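You operate a simulated robot arm through the tools that you are given. There is no shell and no other tool. Be economical: measure what you need, move in short steps, check, and stop when the job is done.

The job below is to be done with a simulated robot arm. You get a single attempt, and the scene is never put back.

TASK
The big unbalance tripped the drive: run the rotor again at 200 and save the reading.
Fine: stop it once the reading stands; press no other blue, MODE, SAVE or PRINT key.
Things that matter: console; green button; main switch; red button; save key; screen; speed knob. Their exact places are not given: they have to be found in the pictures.

Only the result counts: the job must be done as asked and must still hold three seconds after the hand-in. Knocking over, shifting, dropping, spilling or breaking anything else fails it.

THE ROBOT
A 7-joint arm with a two-finger parallel gripper on a trunk, on a base that drives. Base frame: it is fixed to the floor where the robot stands at the start and does not move with it; the origin is under the middle of the robot, x ahead of it, y to its left, z up. Units: m, degrees, N and s.
Its first joint turns from -166.0 to 166.0 degrees. Places, roughly: console [0.7, 0.4, 0.9]; green button [0.8, 0.1, 1.2]; main switch [0.5, 0.1, 1.2]; red button [0.8, 0.1, 1.2]; save key [0.8, 0, 1.1]; screen [0.7, 0.1, 1.5]; speed knob [0.6, 0.1, 1.2]. Payload 4.4 kg.
The TCP is the grasp point between the finger pads, 0.023 m short of the fingertips. In the tool frame z runs along the fingers and y along their closing line. The gripper opens to 0.094 m. The fingers are 0.038 m wide and 0.01 m thick; the gripper's body (0.054 by 0.096 m) begins 0.039 m behind the TCP.
Orientation is that of the tool frame in the base frame, as a unit quaternion [w, x, y, z]. With the fingers straight down and closing along the base's y, the tool's x points along the base's -x, its y along +y and its z along -z.

THE INTERFACE
- The arm moves only by the tool apply_moves. Its argument "moves" is a list of rows, each a list of 7 numbers: the shift along the tool's x, y, z in units of 25 mm (1.0 is 25 mm), then the turn, a rotation vector about the tool's x, y, z in units of 8 degrees (1.0 is 8 degrees), then the opening in per cent of the stroke, from 0 (shut) to 100 (fully open). In form: [[dx, dy, dz, rx, ry, rz, gripper], ...]. A call has 1 to 8 rows; each row shifts and turns the commanded pose from where the row before left it, along the tool's axes as they then stand. A call with a number of a shift or a turn outside -1 to 1 is refused whole. A row lasts 0.2 s, in which the tool goes at most 0.05 m and 8.6 degrees; a call with a longer step from one row to the next is refused whole, and so is a gripper value outside its range. A pose out of reach is approached as far as the arm can. The call stops where the force on the tool passes 40 N (or 10 N more than at its start, if that is more) or the arm is blocked; 0.2 s more then pass. The fingers move at their own pace (about 0.108 m/s each) and stop on an object; they squeeze with about 30 N. The grip force told is the motor's: it shows also when the fingers shut on nothing. Time passes only in rows, and 0.2 s behind the last, so rows that do not move let the fingers close. The reply holds the time, the measured pose of the TCP, the force on the tool along the base axes, the opening and the grip force, in the units named above and with some noise, with the torque about the TCP (base axes, N m) and any sound that the robot's microphone picked up.
- Cameras (640 x 400 px; columns grow to the right, rows downward): "scene" is now at [0.189, 0.207, 1.5068]; the picture's right is [-0.23, -0.97, 0.00], its down [-0.27, 0.06, -0.96] and it looks along [0.94, -0.22, -0.28] (base axes); focal length 268 px, centre (320, 200). "wrist" rides on the gripper at [0.086, 0.016, -0.074] in the tool frame; the picture's right is [-0.18, 0.98, 0.00], its down [-0.58, -0.11, -0.81] and it looks along [-0.79, -0.15, 0.59] (tool axes); focal length 243 px, centre (320, 200).
- get_image(camera): a new picture of that camera. No time passes.
- steer(legs): drives the robot by 1 to 6 legs, each [ahead, left, turn to the left] in m, m and degrees, along the robot's own axes; the way and the turn of a leg run together, so that a leg with both is an arc; at most 1.5 m and 180 degrees a leg. The arm and the cameras ride along, it lands a little off, and it stops where it bumps. It gives what a move gives.
- pan_tilt(pan, tilt): turns the head with the scene camera to pan (to the left, within 120 degrees either way) and tilt (down, from -29 to 69), counted from straight ahead of the robot. It gives what a move gives.
- probe_pixels(camera, pixels): for up to 12 pixels [column, row] of the newest picture of that camera ("zoom" is the newest enlarged one), the place [x, y, z] in the base frame of the surface seen there, good to about 0.002 m, but the place of the scene camera against the robot may be out by one fixed shift of up to 0.018 m in any direction. No time passes.
- zoom(camera, box): a new picture of the part [left, top, right, bottom] of that camera's present view, enlarged. No time passes.
- sign_off(): hands the job in; it is judged then, once.

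Keep the steps short. Do not move on a guess: measure, check each grasp and each placing, and mend mistakes. In all there are 80 turns and 52 pictures (those below and enlarged ones count). Leave the gripper open and the arm clear of the work at the hand-in unless told otherwise, and finish with a single line.

The tools are called as a command line: name --pt "numbers of a row" for each row, then --argument value for the rest, lists and objects as JSON in quotes. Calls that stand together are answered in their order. apply_moves: Moves the arm, as the interface text tells. Its arguments: {"type":"object","properties":{"moves":{"type":"array"}},"required":["moves"]} The other tools are called the same way: steer (legs) drives the base; pan_tilt (pan, tilt) turns the head that bears the scene camera; get_image (camera) takes a picture; probe_pixels (camera, pixels) gives the place of the surface under pixels of a picture; zoom (camera, box) takes an enlarged picture of a part of a camera's view; sign_off () hands the job in.

At the start:

```text
time: 0.0
position: [0.5501, -0.012, 1.3281]
ee_rot: [0.0, 0.0, 1.0, 0.0]
contact_force: [0.2, 0.1, 0.0]
ft_torque: [-0.02, -0.01, -0.03]
finger_gap: 0.0941
finger_force: 0.1
robot x, y, heading: [0.0026, 0.0008, 0.0]
head pan, tilt: [-13.1, 16.0]
```

scene: 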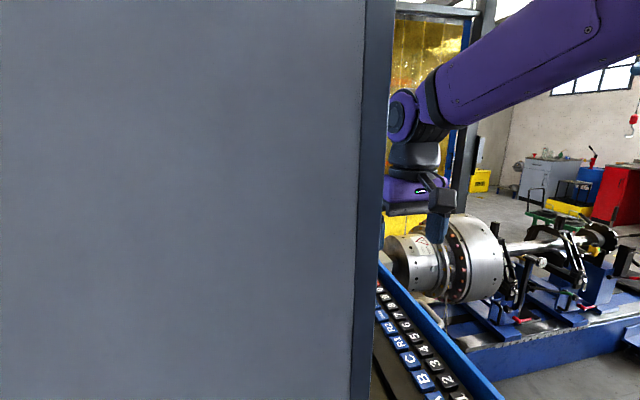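
wrist: 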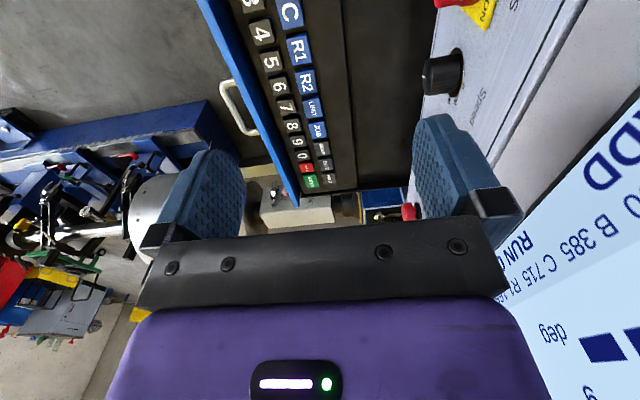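

I see the back or side of a cabinet filling the scene view on the left. The wrist view shows the keyboard, a black knob and part of the screen. I'll enlarge the wrist view to read more.

zoom --camera "wrist" --box '[400, 0, 640, 150]'

zoom --camera "wrist" --box '[230, 0, 430, 200]'

probe_pixels --camera "wrist" --pixels '[[292, 12], [299, 50], [305, 82], [313, 108], [317, 130], [446, 74], [500, 60], [600, 230], [322, 148], [410, 212], [620, 60]]'

```text
2.67 times, centred on (520, 75) of wrist
```

zoom: 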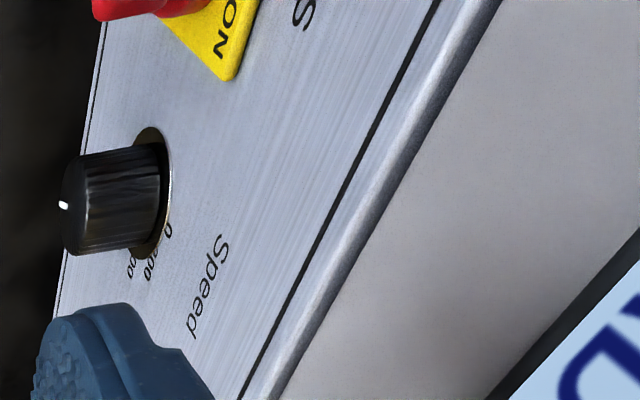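

```text
2.00 times, centred on (330, 100) of wrist
```

zoom: 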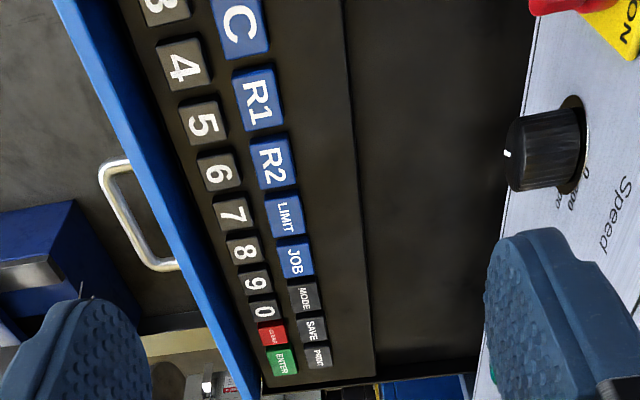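

```text
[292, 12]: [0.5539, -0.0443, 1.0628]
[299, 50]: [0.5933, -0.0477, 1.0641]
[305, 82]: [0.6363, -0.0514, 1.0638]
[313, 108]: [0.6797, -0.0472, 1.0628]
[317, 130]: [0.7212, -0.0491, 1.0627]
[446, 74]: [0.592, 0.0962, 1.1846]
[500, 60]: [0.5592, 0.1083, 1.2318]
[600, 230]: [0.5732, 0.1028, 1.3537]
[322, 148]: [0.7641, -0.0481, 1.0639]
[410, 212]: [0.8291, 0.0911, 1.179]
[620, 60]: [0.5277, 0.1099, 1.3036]
```

The keys lie flat at z≈1.063, and the panel stands at y≈0.11 facing -y with the knob on it. I'll look around to the right for floor space before moving the base.

pan_tilt --pan -60 --tilt 40

get_image --camera "scene"

```text
time: 1.1
position: [0.5509, -0.0122, 1.3291]
ee_rot: [0.0, 0.0, 1.0, -0.001]
contact_force: [-0.6, 0.5, -0.4]
ft_torque: [0.01, 0.02, 0.04]
finger_gap: 0.0939
finger_force: 0.0
robot x, y, heading: [-0.0024, 0.0008, -0.1]
head pan, tilt: [-60.0, 40.0]
```

```text
47 pictures are left
```

scene: 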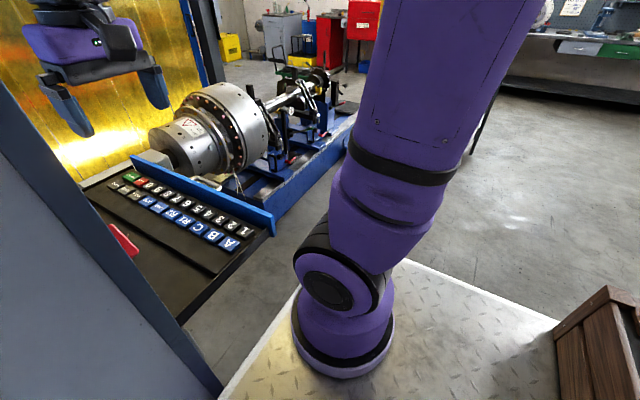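

I see the tray, the machine bed beyond it, and open floor to the right. I'll probe where those lie.

probe_pixels --camera "scene" --pixels '[[270, 205], [355, 120], [250, 280], [400, 262], [560, 330], [610, 290], [500, 180], [440, 220], [180, 320], [270, 230], [440, 380], [228, 395]]'

```text
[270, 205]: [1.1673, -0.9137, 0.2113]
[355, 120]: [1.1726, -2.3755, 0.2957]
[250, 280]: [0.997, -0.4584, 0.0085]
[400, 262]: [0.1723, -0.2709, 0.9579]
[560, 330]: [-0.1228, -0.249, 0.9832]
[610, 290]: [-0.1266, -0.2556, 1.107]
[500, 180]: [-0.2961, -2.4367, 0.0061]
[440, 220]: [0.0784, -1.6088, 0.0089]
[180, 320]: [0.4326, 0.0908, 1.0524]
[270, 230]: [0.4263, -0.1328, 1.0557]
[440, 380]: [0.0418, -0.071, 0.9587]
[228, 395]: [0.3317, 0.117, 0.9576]
```

The floor on the -y side is clear, and the bed starts at x≈1.17. I'll drive right 0.78 m, turn left 90°, then move right 0.62 m so the robot faces the panel.

steer --legs '[[0, -0.8, 0], [0, 0, 90], [0, -0.62, 0]]'

pan_tilt --pan -15 --tilt 15

get_image --camera "scene"

```text
time: 12.3
position: [0.6366, -0.2618, 1.3288]
ee_rot: [0.001, -0.705, 0.71, 0.0]
contact_force: [-0.1, 0.4, -0.2]
ft_torque: [-0.02, 0.01, -0.02]
finger_gap: 0.0938
finger_force: 0.1
robot x, y, heading: [0.6194, -0.8113, 89.4]
head pan, tilt: [-60.0, 40.0]
```

```text
time: 13.5
position: [0.6362, -0.2618, 1.3293]
ee_rot: [0.0, -0.704, 0.71, 0.0]
contact_force: [0.4, -0.3, 0.5]
ft_torque: [0.07, 0.0, -0.02]
finger_gap: 0.0942
finger_force: 0.0
robot x, y, heading: [0.6177, -0.8099, 89.6]
head pan, tilt: [-15.0, 15.0]
```

```text
46 pictures are left
```

scene: 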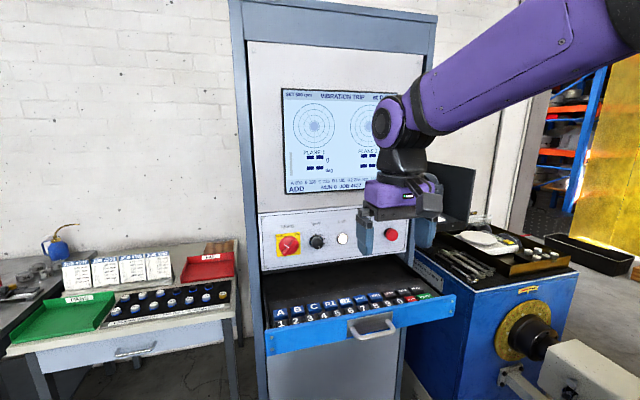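

Great view. I'll enlarge the screen and panel.

zoom --camera "scene" --box '[270, 80, 430, 200]'

zoom --camera "scene" --box '[255, 200, 455, 340]'

probe_pixels --camera "scene" --pixels '[[317, 242], [342, 238], [391, 234], [288, 243], [405, 225], [300, 225]]'

```text
3.33 times, centred on (350, 140) of scene
```

zoom: 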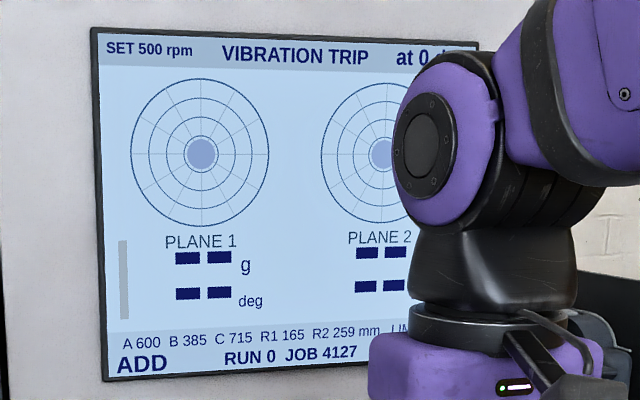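

```text
2.86 times, centred on (355, 270) of scene
```

zoom: 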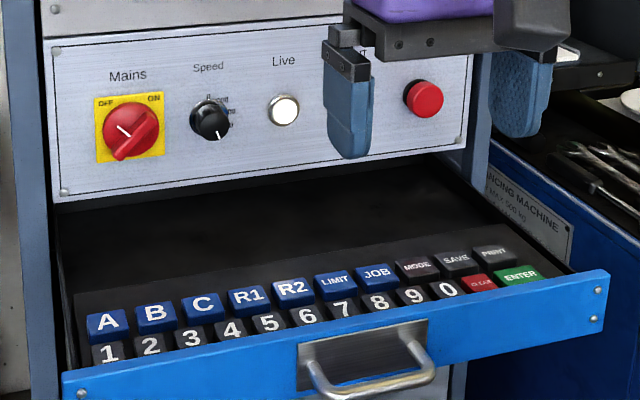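

```text
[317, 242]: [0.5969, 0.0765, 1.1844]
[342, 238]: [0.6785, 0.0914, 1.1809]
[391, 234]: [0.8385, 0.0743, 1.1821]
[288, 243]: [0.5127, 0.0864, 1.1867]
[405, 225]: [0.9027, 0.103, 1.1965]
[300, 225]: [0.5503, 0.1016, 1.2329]
```

The screen reads "VIBRATION TRIP, SET 500 rpm, ADD, RUN 0". The knob must go to 200. The gripper hides the green button, so I'll move the arm to the right (tool -y) and look at the panel unobstructed.

apply_moves --pt "0 -1 -0.5 0 0 0 100" --pt "0 -1 -0.5 0 0 0 100" --pt "0 -1 -0.5 0 0 0 100" --pt "0 -1 0 0 0 0 100" --pt "0 -1 0 0 0 0 100" --pt "0 -1 0 0 0 0 100" --pt "0 -1 0 0 0 0 100" --pt "0 -1 0 0 0 0 100"

zoom --camera "scene" --box '[255, 80, 455, 220]'

zoom --camera "scene" --box '[260, 205, 420, 275]'

zoom --camera "scene" --box '[270, 215, 350, 265]'

```text
time: 15.3
position: [0.8369, -0.263, 1.3665]
ee_rot: [-0.001, -0.704, 0.71, -0.001]
contact_force: [-0.2, -0.3, 0.4]
ft_torque: [0.01, -0.02, -0.03]
finger_gap: 0.0941
finger_force: 0.0
robot x, y, heading: [0.6192, -0.813, 89.3]
head pan, tilt: [-15.0, 15.0]
```

```text
2.86 times, centred on (355, 150) of scene
```

zoom: 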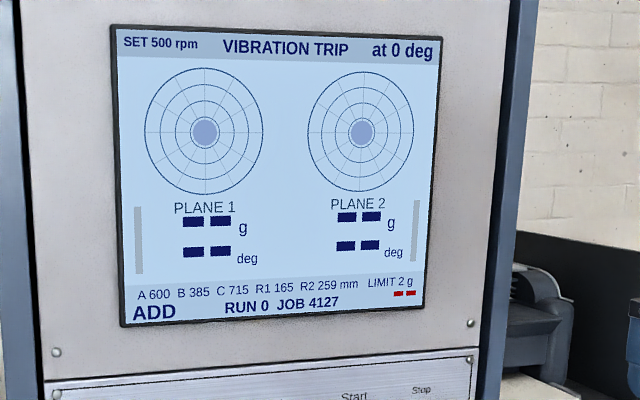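

```text
4.00 times, centred on (340, 240) of scene
```

zoom: 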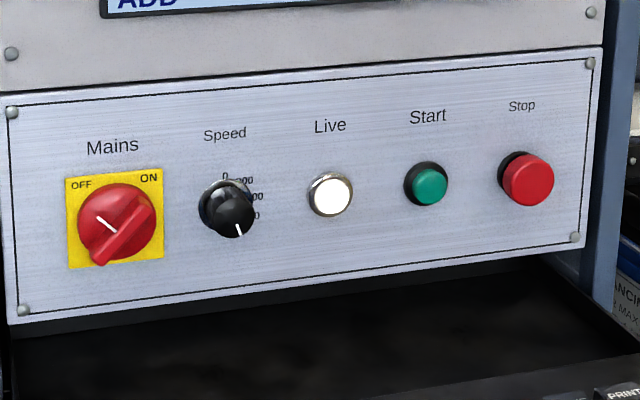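

```text
8.00 times, centred on (310, 240) of scene
```

zoom: 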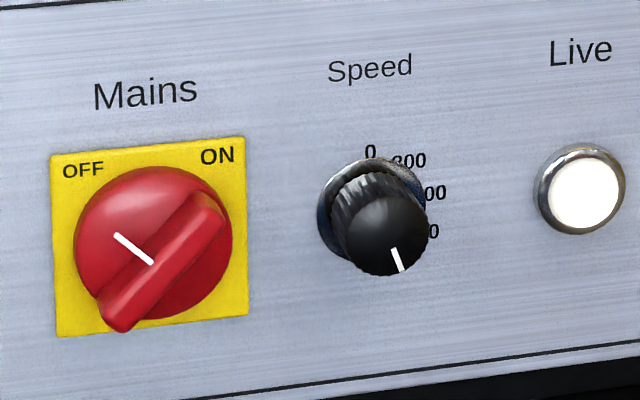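

The Live lamp is on, Start is green and Stop is red. The knob points down at about 500. Next I'll pitch the tool from downward to pointing at the panel (+y), moving forward as I do.

apply_moves --pt "-0.8 0 0 0 -1 0 100" --pt "-0.79 0 0.11 0 -1 0 100" --pt "-0.77 0 0.22 0 -1 0 100" --pt "-0.73 0 0.33 0 -1 0 100" --pt "-0.68 0 0.42 0 -1 0 100" --pt "-0.61 0 0.51 0 -1 0 100"

apply_moves --pt "-0.54 0 0.59 0 -1 0 100" --pt "-0.45 0 0.66 0 -1 0 100" --pt "-0.35 0 0.72 0 -1 0 100" --pt "-0.25 0 0.76 0 -1 0 100" --pt "-0.14 0 0.79 0 -1 0 100" --pt "0 0 0 0 -0.25 0 100"

```text
time: 16.7
position: [0.838, -0.1423, 1.3669]
ee_rot: [0.29, -0.643, 0.648, 0.287]
contact_force: [0.2, 0.4, 1.0]
ft_torque: [0.0, -0.01, -0.05]
finger_gap: 0.0939
finger_force: 0.1
robot x, y, heading: [0.6183, -0.8101, 89.8]
head pan, tilt: [-15.0, 15.0]
```

```text
time: 18.1
position: [0.8389, -0.0427, 1.3675]
ee_rot: [0.503, -0.497, 0.503, 0.497]
contact_force: [-0.7, -0.3, 0.4]
ft_torque: [0.01, 0.03, -0.02]
finger_gap: 0.0939
finger_force: 0.0
robot x, y, heading: [0.6194, -0.8122, 89.5]
head pan, tilt: [-15.0, 15.0]
```

Tool now points at the panel. I'll roll it so the wrist camera comes on top, checking that the wrist can do it.

apply_moves --pt "0 0 0 0 0 1 100" --pt "0 0 0 0 0 1 100" --pt "0 0 0 0 0 1 100" --pt "0 0 0 0 0 1 100" --pt "0 0 0 0 0 1 100" --pt "0 0 0 0 0 1 100" --pt "0 0 0 0 0 1 100" --pt "0 0 0 0 0 1 100"

apply_moves --pt "0 0 0 0 0 1 100" --pt "0 0 0 0 0 1 100" --pt "0 0 0 0 0 1 100" --pt "0 0 0 0 0 1 100" --pt "0 0 0 0 0 1 100" --pt "0 0 0 0 0 1 100" --pt "0 0 0 0 0 1 100" --pt "0 0 0 0 0 1 100"

```text
time: 19.9
position: [0.8391, -0.0423, 1.3679]
ee_rot: [0.161, -0.155, 0.69, 0.689]
contact_force: [-1.3, 1.1, -0.1]
ft_torque: [-0.02, 0.01, 0.0]
finger_gap: 0.0937
finger_force: 0.1
robot x, y, heading: [0.6206, -0.8107, 89.7]
head pan, tilt: [-15.0, 15.0]
```

```text
time: 21.7
position: [0.8383, -0.0424, 1.3677]
ee_rot: [-0.228, 0.234, 0.668, 0.669]
contact_force: [0.5, -0.3, -0.6]
ft_torque: [0.0, 0.0, -0.01]
finger_gap: 0.094
finger_force: 0.0
robot x, y, heading: [0.6234, -0.8132, 89.3]
head pan, tilt: [-15.0, 15.0]
```

apply_moves --pt "0 0 0 0 0 1 100" --pt "0 0 0 0 0 1 100" --pt "0 0 0 0 0 1 100" --pt "0 0 0 0 0 1 100" --pt "0 0 0 0 0 1 100" --pt "0 0 0 0 0 1 100" --pt "0 0 0 0 0 0.5 100"

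get_image --camera "wrist"

```text
time: 23.3
position: [0.8377, -0.0424, 1.3666]
ee_rot: [-0.498, 0.502, 0.498, 0.501]
contact_force: [-0.6, -0.6, 0.7]
ft_torque: [0.02, -0.03, -0.03]
finger_gap: 0.0938
finger_force: 0.1
robot x, y, heading: [0.6212, -0.8126, 89.7]
head pan, tilt: [-15.0, 15.0]
```

```text
40 pictures are left
```

wrist: 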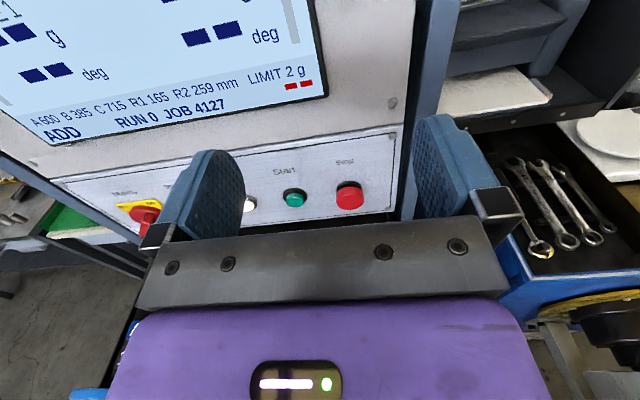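

The roll worked, and the camera is on top. Now I'll move in front of the speed knob (x≈0.597, z≈1.184), staying well off it.

apply_moves --pt "-0.8 -1 0 0 0 0 100" --pt "-0.8 -1 0 0 0 0 100" --pt "-0.8 -1 0 0 0 0 100" --pt "-0.8 -1 0 0 0 0 100" --pt "-0.8 -1 0 0 0 0 100" --pt "-0.8 -1 0 0 0 0 100" --pt "-0.8 -1 0 0 0 0 100" --pt "-0.8 -1 0 0 0 0 100"

apply_moves --pt "-0.5 -1 0 0 0 0 100" --pt "-0.4 -0.63 0 0 0 0 100"

get_image --camera "wrist"

get_image --camera "scene"

```text
time: 25.1
position: [0.6384, -0.0426, 1.2059]
ee_rot: [-0.498, 0.502, 0.498, 0.502]
contact_force: [0.4, 0.2, 1.3]
ft_torque: [0.0, 0.01, 0.02]
finger_gap: 0.0939
finger_force: 0.1
robot x, y, heading: [0.6144, -0.8101, 89.6]
head pan, tilt: [-15.0, 15.0]
```

```text
time: 25.7
position: [0.5981, -0.0406, 1.184]
ee_rot: [-0.499, 0.501, 0.499, 0.501]
contact_force: [0.4, -0.4, 0.1]
ft_torque: [-0.01, 0.0, -0.02]
finger_gap: 0.094
finger_force: 0.1
robot x, y, heading: [0.6167, -0.8104, 89.5]
head pan, tilt: [-15.0, 15.0]
```

```text
39 pictures are left
```

wrist: 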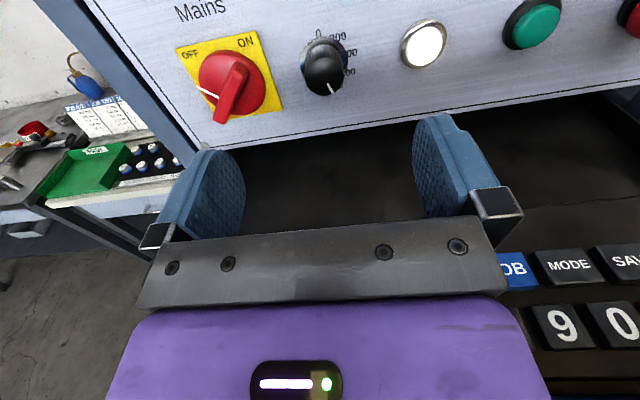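

```text
38 pictures are left
```

scene: 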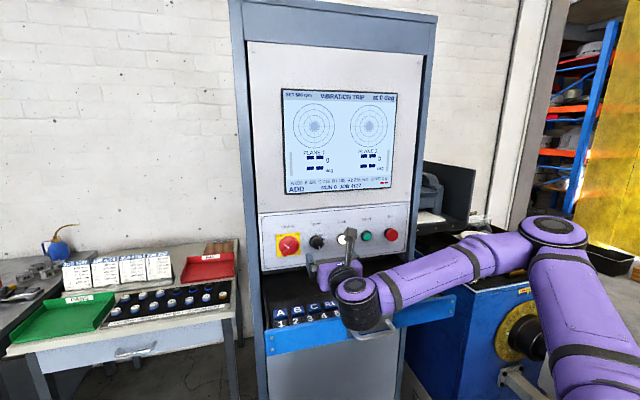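

zoom --camera "wrist" --box '[270, 10, 390, 110]'

probe_pixels --camera "wrist" --pixels '[[324, 74], [306, 74], [343, 72], [322, 58], [325, 92], [350, 55], [320, 40], [424, 46], [540, 26], [235, 82], [632, 262], [300, 90]]'

```text
4.00 times, centred on (330, 60) of wrist
```

zoom: 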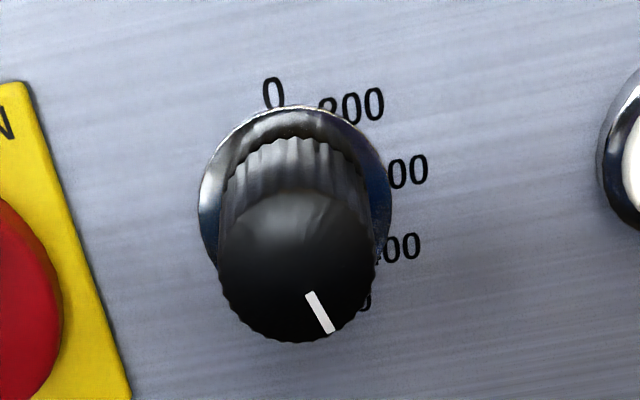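

```text
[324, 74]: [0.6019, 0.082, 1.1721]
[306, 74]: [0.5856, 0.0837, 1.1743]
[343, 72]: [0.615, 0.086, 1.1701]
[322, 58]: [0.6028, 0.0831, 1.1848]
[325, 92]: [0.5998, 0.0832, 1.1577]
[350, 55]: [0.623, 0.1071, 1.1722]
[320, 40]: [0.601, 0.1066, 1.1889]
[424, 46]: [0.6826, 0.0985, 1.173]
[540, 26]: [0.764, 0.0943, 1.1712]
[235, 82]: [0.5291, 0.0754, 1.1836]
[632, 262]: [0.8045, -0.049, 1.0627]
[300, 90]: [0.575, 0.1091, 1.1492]
```

Knob face centre is (0.601, 0.083, 1.171) by the wrist camera, about 30 mm across, with the panel at y≈0.108. I'll narrow the opening to about 52 mm, line up, and go forward until TCP y≈0.08.

apply_moves --pt "-0.52 0.12 0 0 0 0 55" --pt "0 0 0 0 0 0 55" --pt "0 0 0.9 0 0 0 55" --pt "0 0 0.9 0 0 0 55" --pt "0 0 0.9 0 0 0 55"

get_image --camera "wrist"

```text
time: 26.9
position: [0.6015, 0.0268, 1.1703]
ee_rot: [-0.497, 0.503, 0.497, 0.503]
contact_force: [-0.8, -0.6, 0.1]
ft_torque: [-0.01, -0.01, -0.01]
finger_gap: 0.0518
finger_force: 0.0
robot x, y, heading: [0.6206, -0.8144, 89.6]
head pan, tilt: [-15.0, 15.0]
```

```text
36 pictures are left
```

wrist: 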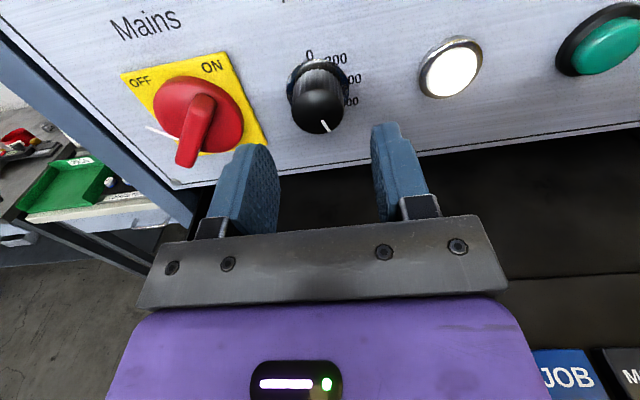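

Knob is centred between the fingers. I'll advance the last 53 mm, still open.

apply_moves --pt "0 0 0.7 0 0 0 55" --pt "0 0 0.7 0 0 0 55" --pt "0 0 0.7 0 0 0 55"

get_image --camera "wrist"

```text
time: 27.7
position: [0.6009, 0.0778, 1.172]
ee_rot: [-0.498, 0.502, 0.497, 0.502]
contact_force: [0.6, 0.1, 0.5]
ft_torque: [0.0, 0.01, 0.04]
finger_gap: 0.0516
finger_force: 0.0
robot x, y, heading: [0.6215, -0.8097, 89.4]
head pan, tilt: [-15.0, 15.0]
```

```text
35 pictures are left
```

wrist: 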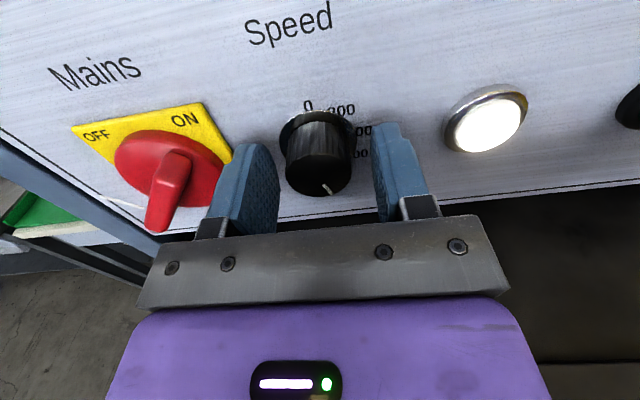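

Fingers straddle the knob. I'll close on it.

apply_moves --pt "0 0 0 0 0 0 0" --pt "0 0 0 0 0 0 0"

apply_moves --pt "0 0 0 0 0 -1 0" --pt "0 0 0 0 0 -1 0" --pt "0 0 0 0 0 -1 0" --pt "0 0 0 0 0 -1 0"

zoom --camera "scene" --box '[255, 80, 415, 280]'

```text
time: 28.3
position: [0.6014, 0.0784, 1.1709]
ee_rot: [-0.498, 0.502, 0.497, 0.502]
contact_force: [-7.1, 5.5, -0.2]
ft_torque: [0.08, -0.02, 1.06]
finger_gap: 0.0325
finger_force: 44.8
robot x, y, heading: [0.6178, -0.81, 89.1]
head pan, tilt: [-15.0, 15.0]
```

```text
time: 29.3
position: [0.599, 0.0795, 1.1706]
ee_rot: [-0.341, 0.343, 0.618, 0.619]
contact_force: [-19.8, 3.1, -0.3]
ft_torque: [0.5, 0.02, 1.17]
finger_gap: 0.0331
finger_force: 44.9
robot x, y, heading: [0.6175, -0.8139, 89.4]
head pan, tilt: [-15.0, 15.0]
```

```text
2.00 times, centred on (335, 180) of scene
```

zoom: 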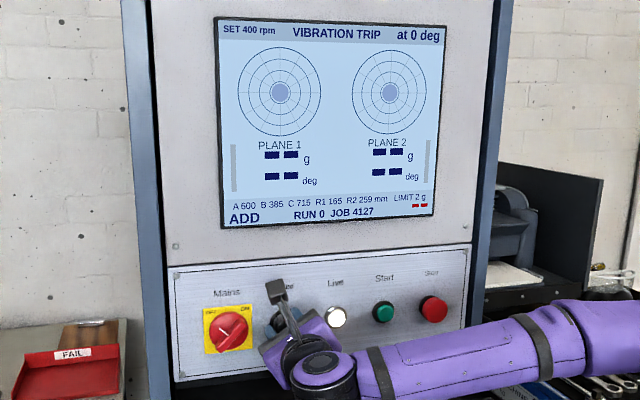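

The screen now says SET 400 rpm, about 32° per 100 rpm. I'll turn a further 64° in two steps, with a small correction for the side force.

apply_moves --pt "0.03 -0.05 0 0 0 -1 0" --pt "0 0 0 0 0 -1 0" --pt "0 0 0 0 0 -1 0" --pt "0 0 0 0 0 -1 0"

zoom --camera "scene" --box '[255, 80, 415, 280]'

```text
time: 30.3
position: [0.5985, 0.0794, 1.1706]
ee_rot: [-0.156, 0.162, 0.689, 0.689]
contact_force: [-19.8, -4.6, -9.7]
ft_torque: [-0.29, -0.01, 0.51]
finger_gap: 0.0327
finger_force: 45.2
robot x, y, heading: [0.6181, -0.81, 89.1]
head pan, tilt: [-15.0, 15.0]
```

```text
2.00 times, centred on (335, 180) of scene
```

zoom: 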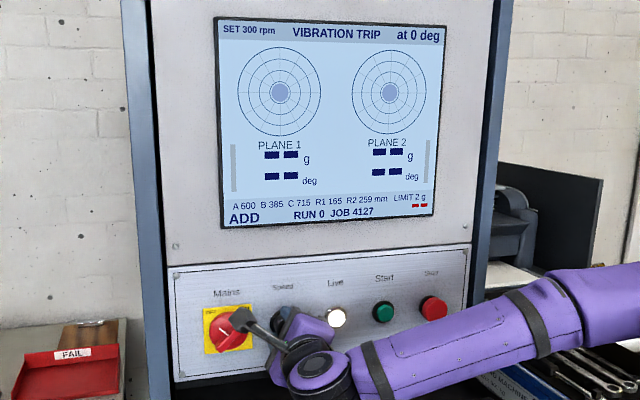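

300 now. One more 32° turn.

apply_moves --pt "0.05 0 0 0 0 -1 0" --pt "0 0 0 0 0 -1 0" --pt "0 0 0 0 0 -1 0" --pt "0 0 0 0 0 -1 0"

zoom --camera "scene" --box '[255, 80, 415, 280]'

```text
time: 31.2
position: [0.5978, 0.0793, 1.1702]
ee_rot: [0.013, -0.007, 0.709, 0.705]
contact_force: [-6.4, 7.3, -4.9]
ft_torque: [0.52, 0.05, -0.48]
finger_gap: 0.0329
finger_force: 45.0
robot x, y, heading: [0.6162, -0.8121, 89.4]
head pan, tilt: [-15.0, 15.0]
stopped in row 4: the force on the tool passed its limit at 42 N (the readings are from after the stop); the commanded pose is now the measured one
```

```text
2.00 times, centred on (335, 180) of scene
```

zoom: 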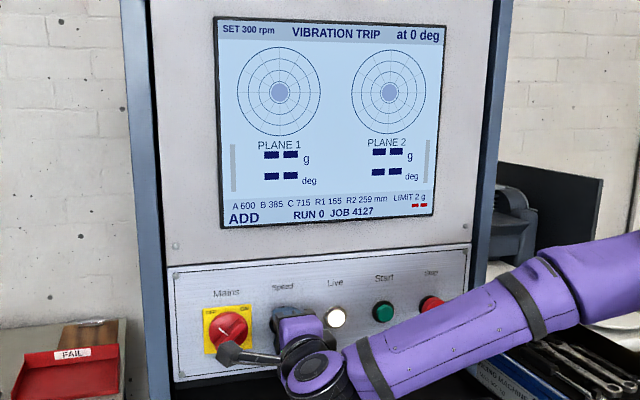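

It stopped on a force limit at about 91° with SET still at 300. I'll add one 8° step.

apply_moves --pt "0 0 0 0 0 -0.5 0" --pt "0 0 0 0 0 -0.5 0"

zoom --camera "scene" --box '[255, 80, 415, 280]'

```text
time: 31.8
position: [0.5976, 0.0798, 1.1701]
ee_rot: [0.063, -0.058, 0.706, 0.703]
contact_force: [-7.6, 4.6, -6.7]
ft_torque: [0.88, 0.02, -0.7]
finger_gap: 0.0329
finger_force: 44.9
robot x, y, heading: [0.6179, -0.81, 89.4]
head pan, tilt: [-15.0, 15.0]
```

```text
2.00 times, centred on (335, 180) of scene
```

zoom: 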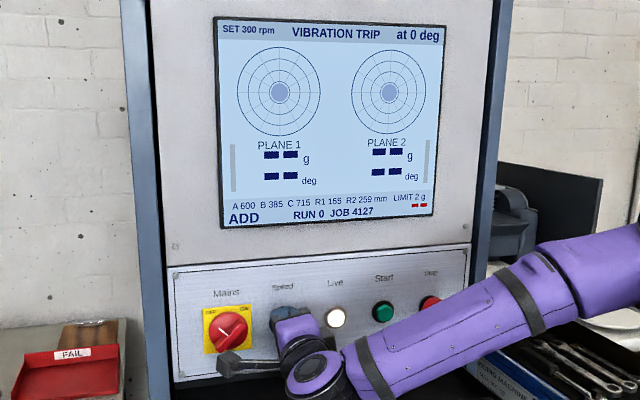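

apply_moves --pt "0 0 0 0 0 -0.5 0" --pt "0 0 0 0 0 -0.5 0"

zoom --camera "scene" --box '[275, 80, 415, 110]'

get_image --camera "wrist"

```text
time: 32.4
position: [0.5986, 0.0795, 1.1695]
ee_rot: [0.112, -0.106, 0.701, 0.696]
contact_force: [-8.1, 4.1, -9.7]
ft_torque: [0.82, 0.02, -0.56]
finger_gap: 0.0328
finger_force: 45.1
robot x, y, heading: [0.6221, -0.8103, 89.7]
head pan, tilt: [-15.0, 15.0]
```

```text
4.57 times, centred on (345, 95) of scene
```

zoom: 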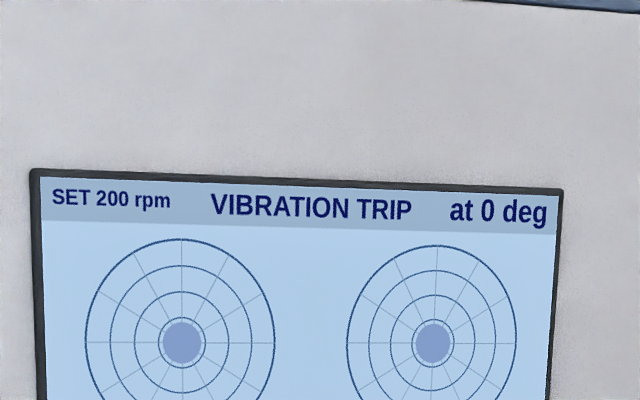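

```text
29 pictures are left
```

wrist: 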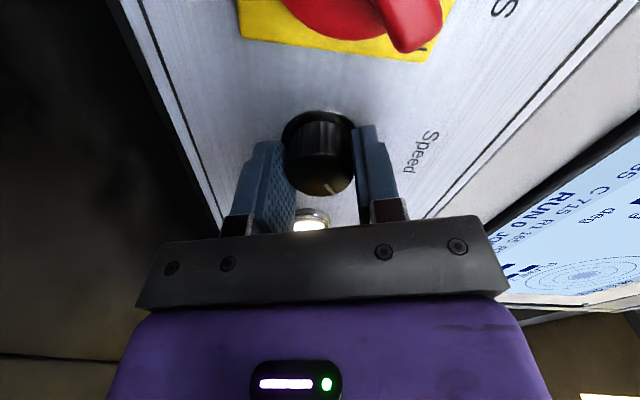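

SET 200. I'll release, back off and confirm it holds.

apply_moves --pt "0 0 0 0 0 0 55" --pt "0 0 0 0 0 0 55" --pt "0 0 -0.8 0 0 0 55" --pt "0 0 -0.8 0 0 0 55" --pt "0 0 -0.8 0 0 0 55" --pt "0 0 -0.8 0 0 0 55"

zoom --camera "scene" --box '[275, 80, 415, 110]'

zoom --camera "wrist" --box '[220, 0, 420, 160]'

```text
time: 33.8
position: [0.5984, -0.0023, 1.1715]
ee_rot: [0.111, -0.105, 0.701, 0.697]
contact_force: [0.3, 0.3, 0.3]
ft_torque: [0.03, 0.0, 0.0]
finger_gap: 0.0516
finger_force: 0.0
robot x, y, heading: [0.6186, -0.8122, 89.6]
head pan, tilt: [-15.0, 15.0]
```

```text
4.57 times, centred on (345, 95) of scene
```

zoom: 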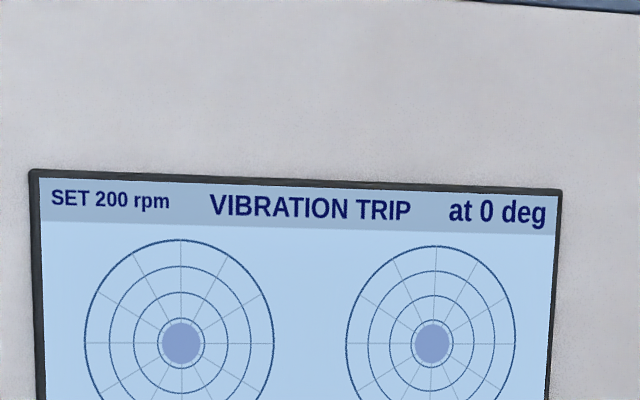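

```text
2.50 times, centred on (320, 80) of wrist
```

zoom: 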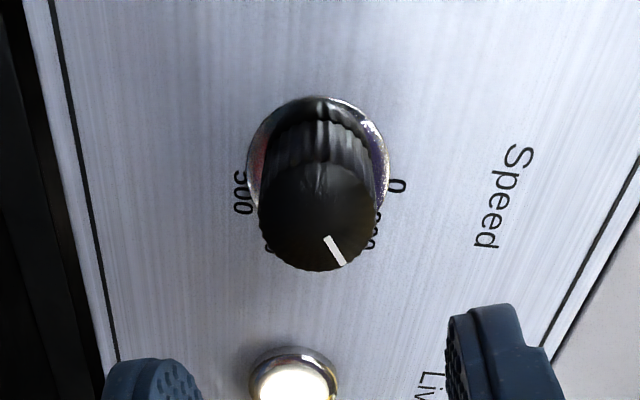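

Knob holds at SET 200. Next is the green button at about (0.764, 0.094, 1.171). I'll square the roll, close the fingers, and shift across to just in front of it.

apply_moves --pt "0 0 0 0 0 1 0" --pt "0 0 0 0 0 1 0" --pt "0 0 0 0 0 0.19 0" --pt "-1 0 0 0 0 0 0" --pt "-1 0 0 0 0 0 0" --pt "-1 0 0 0 0 0 0" --pt "-1 0 0 0 0 0 0"

get_image --camera "wrist"

probe_pixels --camera "wrist" --pixels '[[320, 20], [320, 40], [320, 60], [320, 80], [320, 100], [320, 120], [320, 140], [320, 160], [340, 60], [340, 80], [340, 100], [340, 120]]'

```text
time: 35.4
position: [0.6978, -0.0015, 1.1708]
ee_rot: [0.005, 0.002, 0.708, 0.706]
contact_force: [-0.9, 0.0, -0.1]
ft_torque: [0.0, 0.0, -0.04]
finger_gap: 0.0002
finger_force: 29.4
robot x, y, heading: [0.6204, -0.8117, 89.6]
head pan, tilt: [-15.0, 15.0]
```

```text
26 pictures are left
```

wrist: 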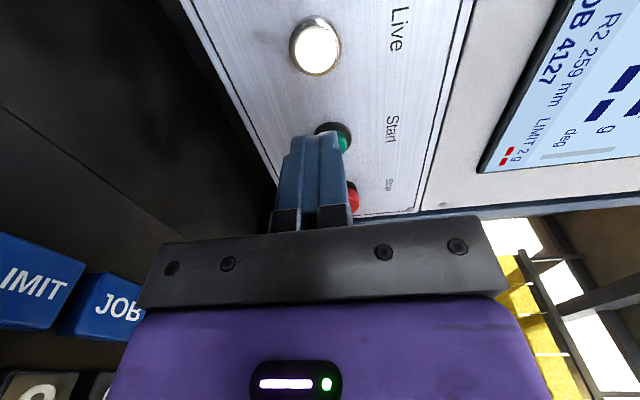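

```text
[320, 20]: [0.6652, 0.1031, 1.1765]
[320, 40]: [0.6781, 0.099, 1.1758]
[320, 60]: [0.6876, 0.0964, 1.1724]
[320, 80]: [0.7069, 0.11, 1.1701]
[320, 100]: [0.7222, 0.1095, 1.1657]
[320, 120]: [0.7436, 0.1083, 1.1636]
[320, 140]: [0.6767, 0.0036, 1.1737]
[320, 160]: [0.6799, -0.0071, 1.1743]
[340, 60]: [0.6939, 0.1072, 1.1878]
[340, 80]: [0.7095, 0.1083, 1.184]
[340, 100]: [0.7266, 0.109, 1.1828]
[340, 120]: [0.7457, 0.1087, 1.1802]
```

Fingers are closed and level with the button (z≈1.171). I'll move 66 mm right and approach to about 5 mm from the button face.

apply_moves --pt "-0.9 0 0 0 0 0 0" --pt "-0.9 0 0 0 0 0 0" --pt "-0.85 0 0 0 0 0 0" --pt "0 0 0.9 0 0 0 0" --pt "0 0 0.9 0 0 0 0" --pt "0 0 0.8 0 0 0 0"

get_image --camera "wrist"

zoom --camera "scene" --box '[310, 205, 430, 275]'

```text
time: 36.8
position: [0.765, 0.0638, 1.1721]
ee_rot: [0.005, 0.001, 0.709, 0.705]
contact_force: [-0.4, 0.4, 0.3]
ft_torque: [-0.03, 0.02, 0.02]
finger_gap: 0.0
finger_force: 30.1
robot x, y, heading: [0.6171, -0.8127, 89.4]
head pan, tilt: [-15.0, 15.0]
```

```text
25 pictures are left
```

wrist: 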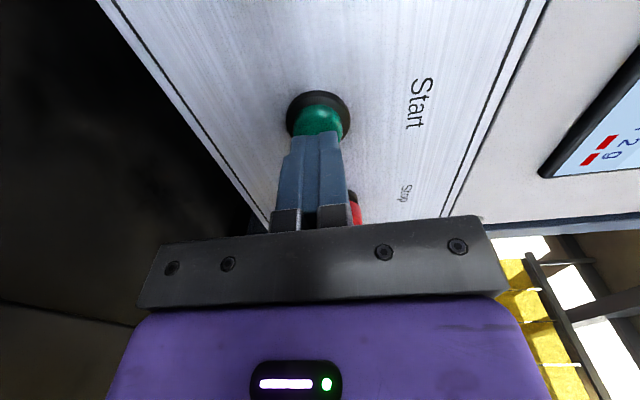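

```text
5.33 times, centred on (370, 240) of scene
```

zoom: 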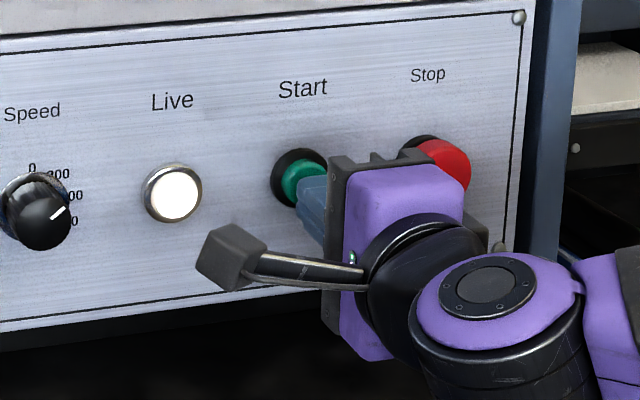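

Fingertips are centred on the green button. I'll press in small steps and stop on force or a click.

apply_moves --pt "0 0 0.2 0 0 0 0" --pt "0 0 0.15 0 0 0 0" --pt "0 0 0.1 0 0 0 0" --pt "0 0 0.1 0 0 0 0"

zoom --camera "scene" --box '[275, 80, 415, 200]'

```text
time: 37.8
position: [0.7651, 0.0758, 1.171]
ee_rot: [0.004, 0.003, 0.709, 0.706]
contact_force: [-1.0, -2.6, -0.4]
ft_torque: [-0.03, -0.01, -0.02]
finger_gap: 0.0
finger_force: 30.3
robot x, y, heading: [0.6144, -0.8106, 89.7]
head pan, tilt: [-15.0, 15.0]
heard: click
```

```text
3.33 times, centred on (345, 140) of scene
```

zoom: 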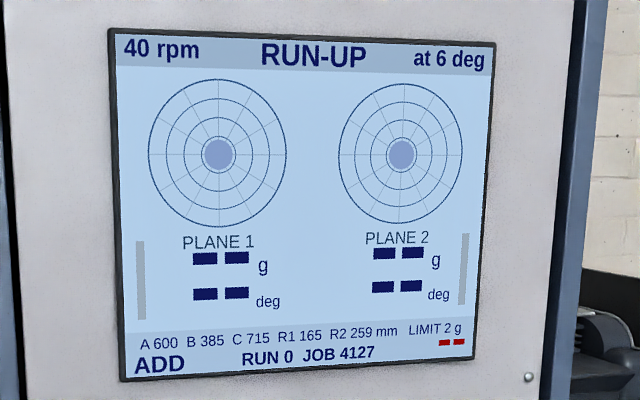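

RUN-UP at 40 rpm. I'll back off and move in front of the red button (x≈0.842) while it runs, then read the screen.

apply_moves --pt "0 0 -0.9 0 0 0 0" --pt "0 0 -0.9 0 0 0 0" --pt "0 0 -0.4 0 0 0 0" --pt "-0.8 0 0 0 0 0 0" --pt "-0.8 0 0 0 0 0 0" --pt "-0.8 0 0 0 0 0 0" --pt "-0.68 0 0 0 0 0 0" --pt "0 0 0 0 0 0 0"

zoom --camera "scene" --box '[275, 80, 415, 200]'

get_image --camera "wrist"

```text
time: 39.6
position: [0.8429, 0.021, 1.1727]
ee_rot: [0.004, 0.001, 0.708, 0.706]
contact_force: [-0.4, -0.4, 0.3]
ft_torque: [-0.01, 0.03, -0.01]
finger_gap: 0.0001
finger_force: 30.3
robot x, y, heading: [0.6202, -0.8092, 89.7]
head pan, tilt: [-15.0, 15.0]
```

```text
3.33 times, centred on (345, 140) of scene
```

zoom: 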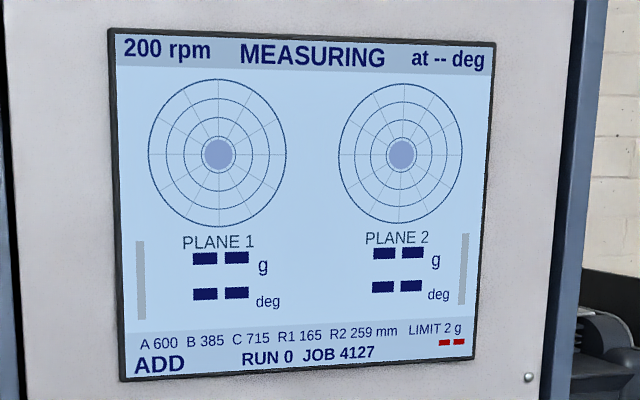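

```text
21 pictures are left
```

wrist: 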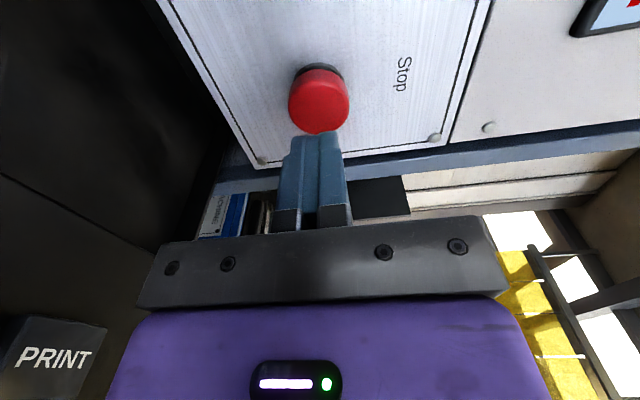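

MEASURING at 200 rpm, and the fingers are lined up with the red button. I'll wait and probe its face.

probe_pixels --camera "wrist" --pixels '[[319, 98], [319, 85], [319, 115], [300, 100], [340, 100]]'

apply_moves --pt "0 0 0 0 0 0 0" --pt "0 0 0 0 0 0 0" --pt "0 0 0 0 0 0 0" --pt "0 0 0 0 0 0 0" --pt "0 0 0 0 0 0 0" --pt "0 0 0 0 0 0 0" --pt "0 0 0 0 0 0 0" --pt "0 0 0 0 0 0 0"

zoom --camera "scene" --box '[275, 80, 415, 200]'

```text
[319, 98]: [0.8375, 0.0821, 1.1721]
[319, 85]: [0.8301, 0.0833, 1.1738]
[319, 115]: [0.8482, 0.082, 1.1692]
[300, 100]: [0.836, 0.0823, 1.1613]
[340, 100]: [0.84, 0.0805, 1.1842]
```

```text
time: 41.4
position: [0.8418, 0.0197, 1.1713]
ee_rot: [0.005, 0.002, 0.708, 0.706]
contact_force: [0.5, -0.5, 1.0]
ft_torque: [-0.02, 0.01, -0.02]
finger_gap: 0.0002
finger_force: 30.1
robot x, y, heading: [0.6192, -0.8132, 89.9]
head pan, tilt: [-15.0, 15.0]
```

```text
3.33 times, centred on (345, 140) of scene
```

zoom: 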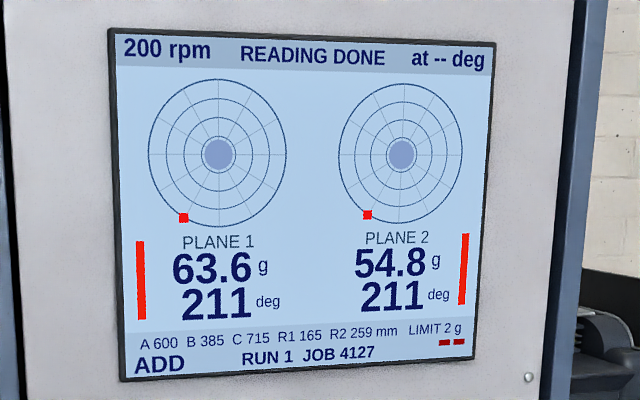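

READING DONE, RUN 1, 63.6 g / 54.8 g. I'll press Stop: its face is at y 0.082 and my tips are at 0.043.

apply_moves --pt "0 0 0.8 0 0 0 0" --pt "0 0 0.5 0 0 0 0" --pt "0 0 0.2 0 0 0 0" --pt "0 0 0.15 0 0 0 0" --pt "0 0 0.1 0 0 0 0"

zoom --camera "scene" --box '[275, 80, 415, 200]'

```text
time: 42.6
position: [0.8422, 0.0655, 1.1725]
ee_rot: [0.004, 0.002, 0.709, 0.706]
contact_force: [-1.1, -2.5, -0.3]
ft_torque: [0.02, 0.01, -0.01]
finger_gap: 0.0
finger_force: 30.0
robot x, y, heading: [0.6202, -0.8128, 89.4]
head pan, tilt: [-15.0, 15.0]
heard: click
```

```text
3.33 times, centred on (345, 140) of scene
```

zoom: 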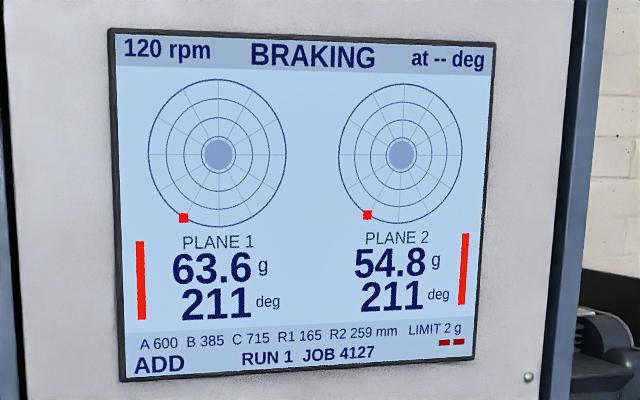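

BRAKING, and the reading is kept. I'll back off and rise, then turn the tool to point down for the SAVE key.

apply_moves --pt "0 0 -1 0 0 0 0" --pt "0 0 -1 0 0 0 0" --pt "0 1 -1 0 0 0 0" --pt "0 1 -1 0 0 0 0" --pt "0 1 -1 0 0 0 0" --pt "0 1 0 0 0 0 0" --pt "0 1 0 0 0 0 0" --pt "0 0.5 0 0 0 0 0"

apply_moves --pt "0 0 0 1 0 0 0" --pt "0 0 0 1 0 0 0" --pt "0 0 0 1 0 0 0" --pt "0 0 0 1 0 0 0" --pt "0 0 0 1 0 0 0" --pt "0 0 0 1 0 0 0" --pt "0 0 0 1 0 0 0" --pt "0 0 0 1 0 0 0"

apply_moves --pt "0 0 0 1 0 0 0" --pt "0 0 0 1 0 0 0" --pt "0 0 0 1 0 0 0" --pt "0 0 0 0.25 0 0 0" --pt "0 0 0 0 0 -1 0" --pt "0 0 0 0 0 -1 0" --pt "0 0 0 0 0 -1 0" --pt "0 0 0 0 0 -1 0"

apply_moves --pt "0 0 0 0 0 -1 0" --pt "0 0 0 0 0 -1 0" --pt "0 0 0 0 0 -1 0" --pt "0 0 0 0 0 -1 0" --pt "0 0 0 0 0 -1 0" --pt "0 0 0 0 0 -1 0" --pt "0 0 0 0 0 -1 0" --pt "0 0 0 0 0 -0.25 0"

get_image --camera "wrist"

get_image --camera "scene"

```text
time: 44.4
position: [0.841, -0.0605, 1.3093]
ee_rot: [0.004, 0.002, 0.709, 0.705]
contact_force: [-0.5, 0.7, -0.7]
ft_torque: [-0.01, 0.0, 0.02]
finger_gap: 0.0001
finger_force: 30.4
robot x, y, heading: [0.6206, -0.8119, 89.7]
head pan, tilt: [-15.0, 15.0]
```

```text
time: 46.2
position: [0.8398, -0.0602, 1.3099]
ee_rot: [0.003, 0.005, 0.975, 0.223]
contact_force: [-0.9, -1.5, -1.1]
ft_torque: [0.0, -0.02, -0.01]
finger_gap: 0.0001
finger_force: 30.2
robot x, y, heading: [0.6191, -0.8127, 89.8]
head pan, tilt: [-15.0, 15.0]
```

```text
time: 48.0
position: [0.8417, -0.0603, 1.3092]
ee_rot: [0.001, -0.271, 0.962, -0.003]
contact_force: [-0.6, -0.1, 0.1]
ft_torque: [-0.01, -0.01, 0.0]
finger_gap: 0.0001
finger_force: 29.8
robot x, y, heading: [0.6185, -0.8124, 89.6]
head pan, tilt: [-15.0, 15.0]
```

```text
time: 49.8
position: [0.8402, -0.0598, 1.31]
ee_rot: [0.0, -0.705, 0.709, -0.003]
contact_force: [0.3, -1.1, 0.5]
ft_torque: [-0.01, 0.0, 0.0]
finger_gap: 0.0003
finger_force: 30.2
robot x, y, heading: [0.6187, -0.8129, 89.5]
head pan, tilt: [-15.0, 15.0]
```

```text
18 pictures are left
```

wrist: 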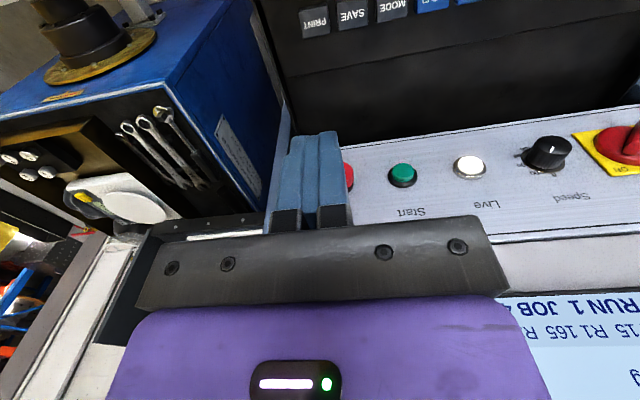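

```text
17 pictures are left
```

scene: 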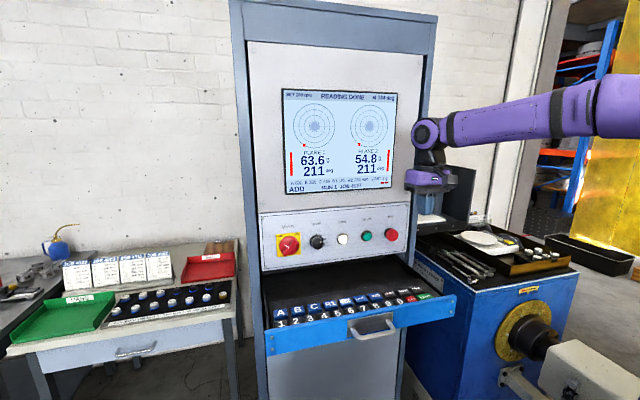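

Screen shows READING DONE with the rotor stopped. I'll measure the MODE, SAVE and PRINT keys in the wrist view, and zoom on the keys in the scene.

probe_pixels --camera "wrist" --pixels '[[352, 13], [335, 13], [373, 12], [352, 27], [352, 3], [315, 19], [328, 17], [388, 8], [383, 8]]'

zoom --camera "scene" --box '[340, 275, 450, 335]'

probe_pixels --camera "zoom" --pixels '[[310, 105], [220, 125], [390, 90]]'

```text
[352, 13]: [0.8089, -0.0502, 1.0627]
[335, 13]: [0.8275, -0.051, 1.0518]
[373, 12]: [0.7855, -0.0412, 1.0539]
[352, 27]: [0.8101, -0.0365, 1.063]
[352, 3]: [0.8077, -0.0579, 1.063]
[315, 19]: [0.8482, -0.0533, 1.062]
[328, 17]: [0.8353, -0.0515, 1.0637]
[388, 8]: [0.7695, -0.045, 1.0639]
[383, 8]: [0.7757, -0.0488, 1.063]
```

```text
5.82 times, centred on (395, 305) of scene
```

zoom: 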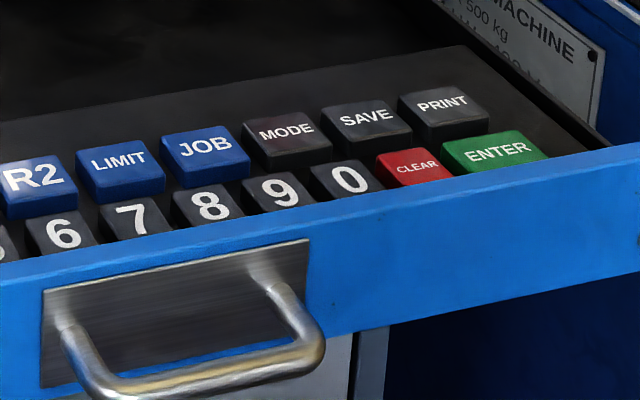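

```text
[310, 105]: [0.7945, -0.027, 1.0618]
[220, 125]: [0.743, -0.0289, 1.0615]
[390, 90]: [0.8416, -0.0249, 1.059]
```

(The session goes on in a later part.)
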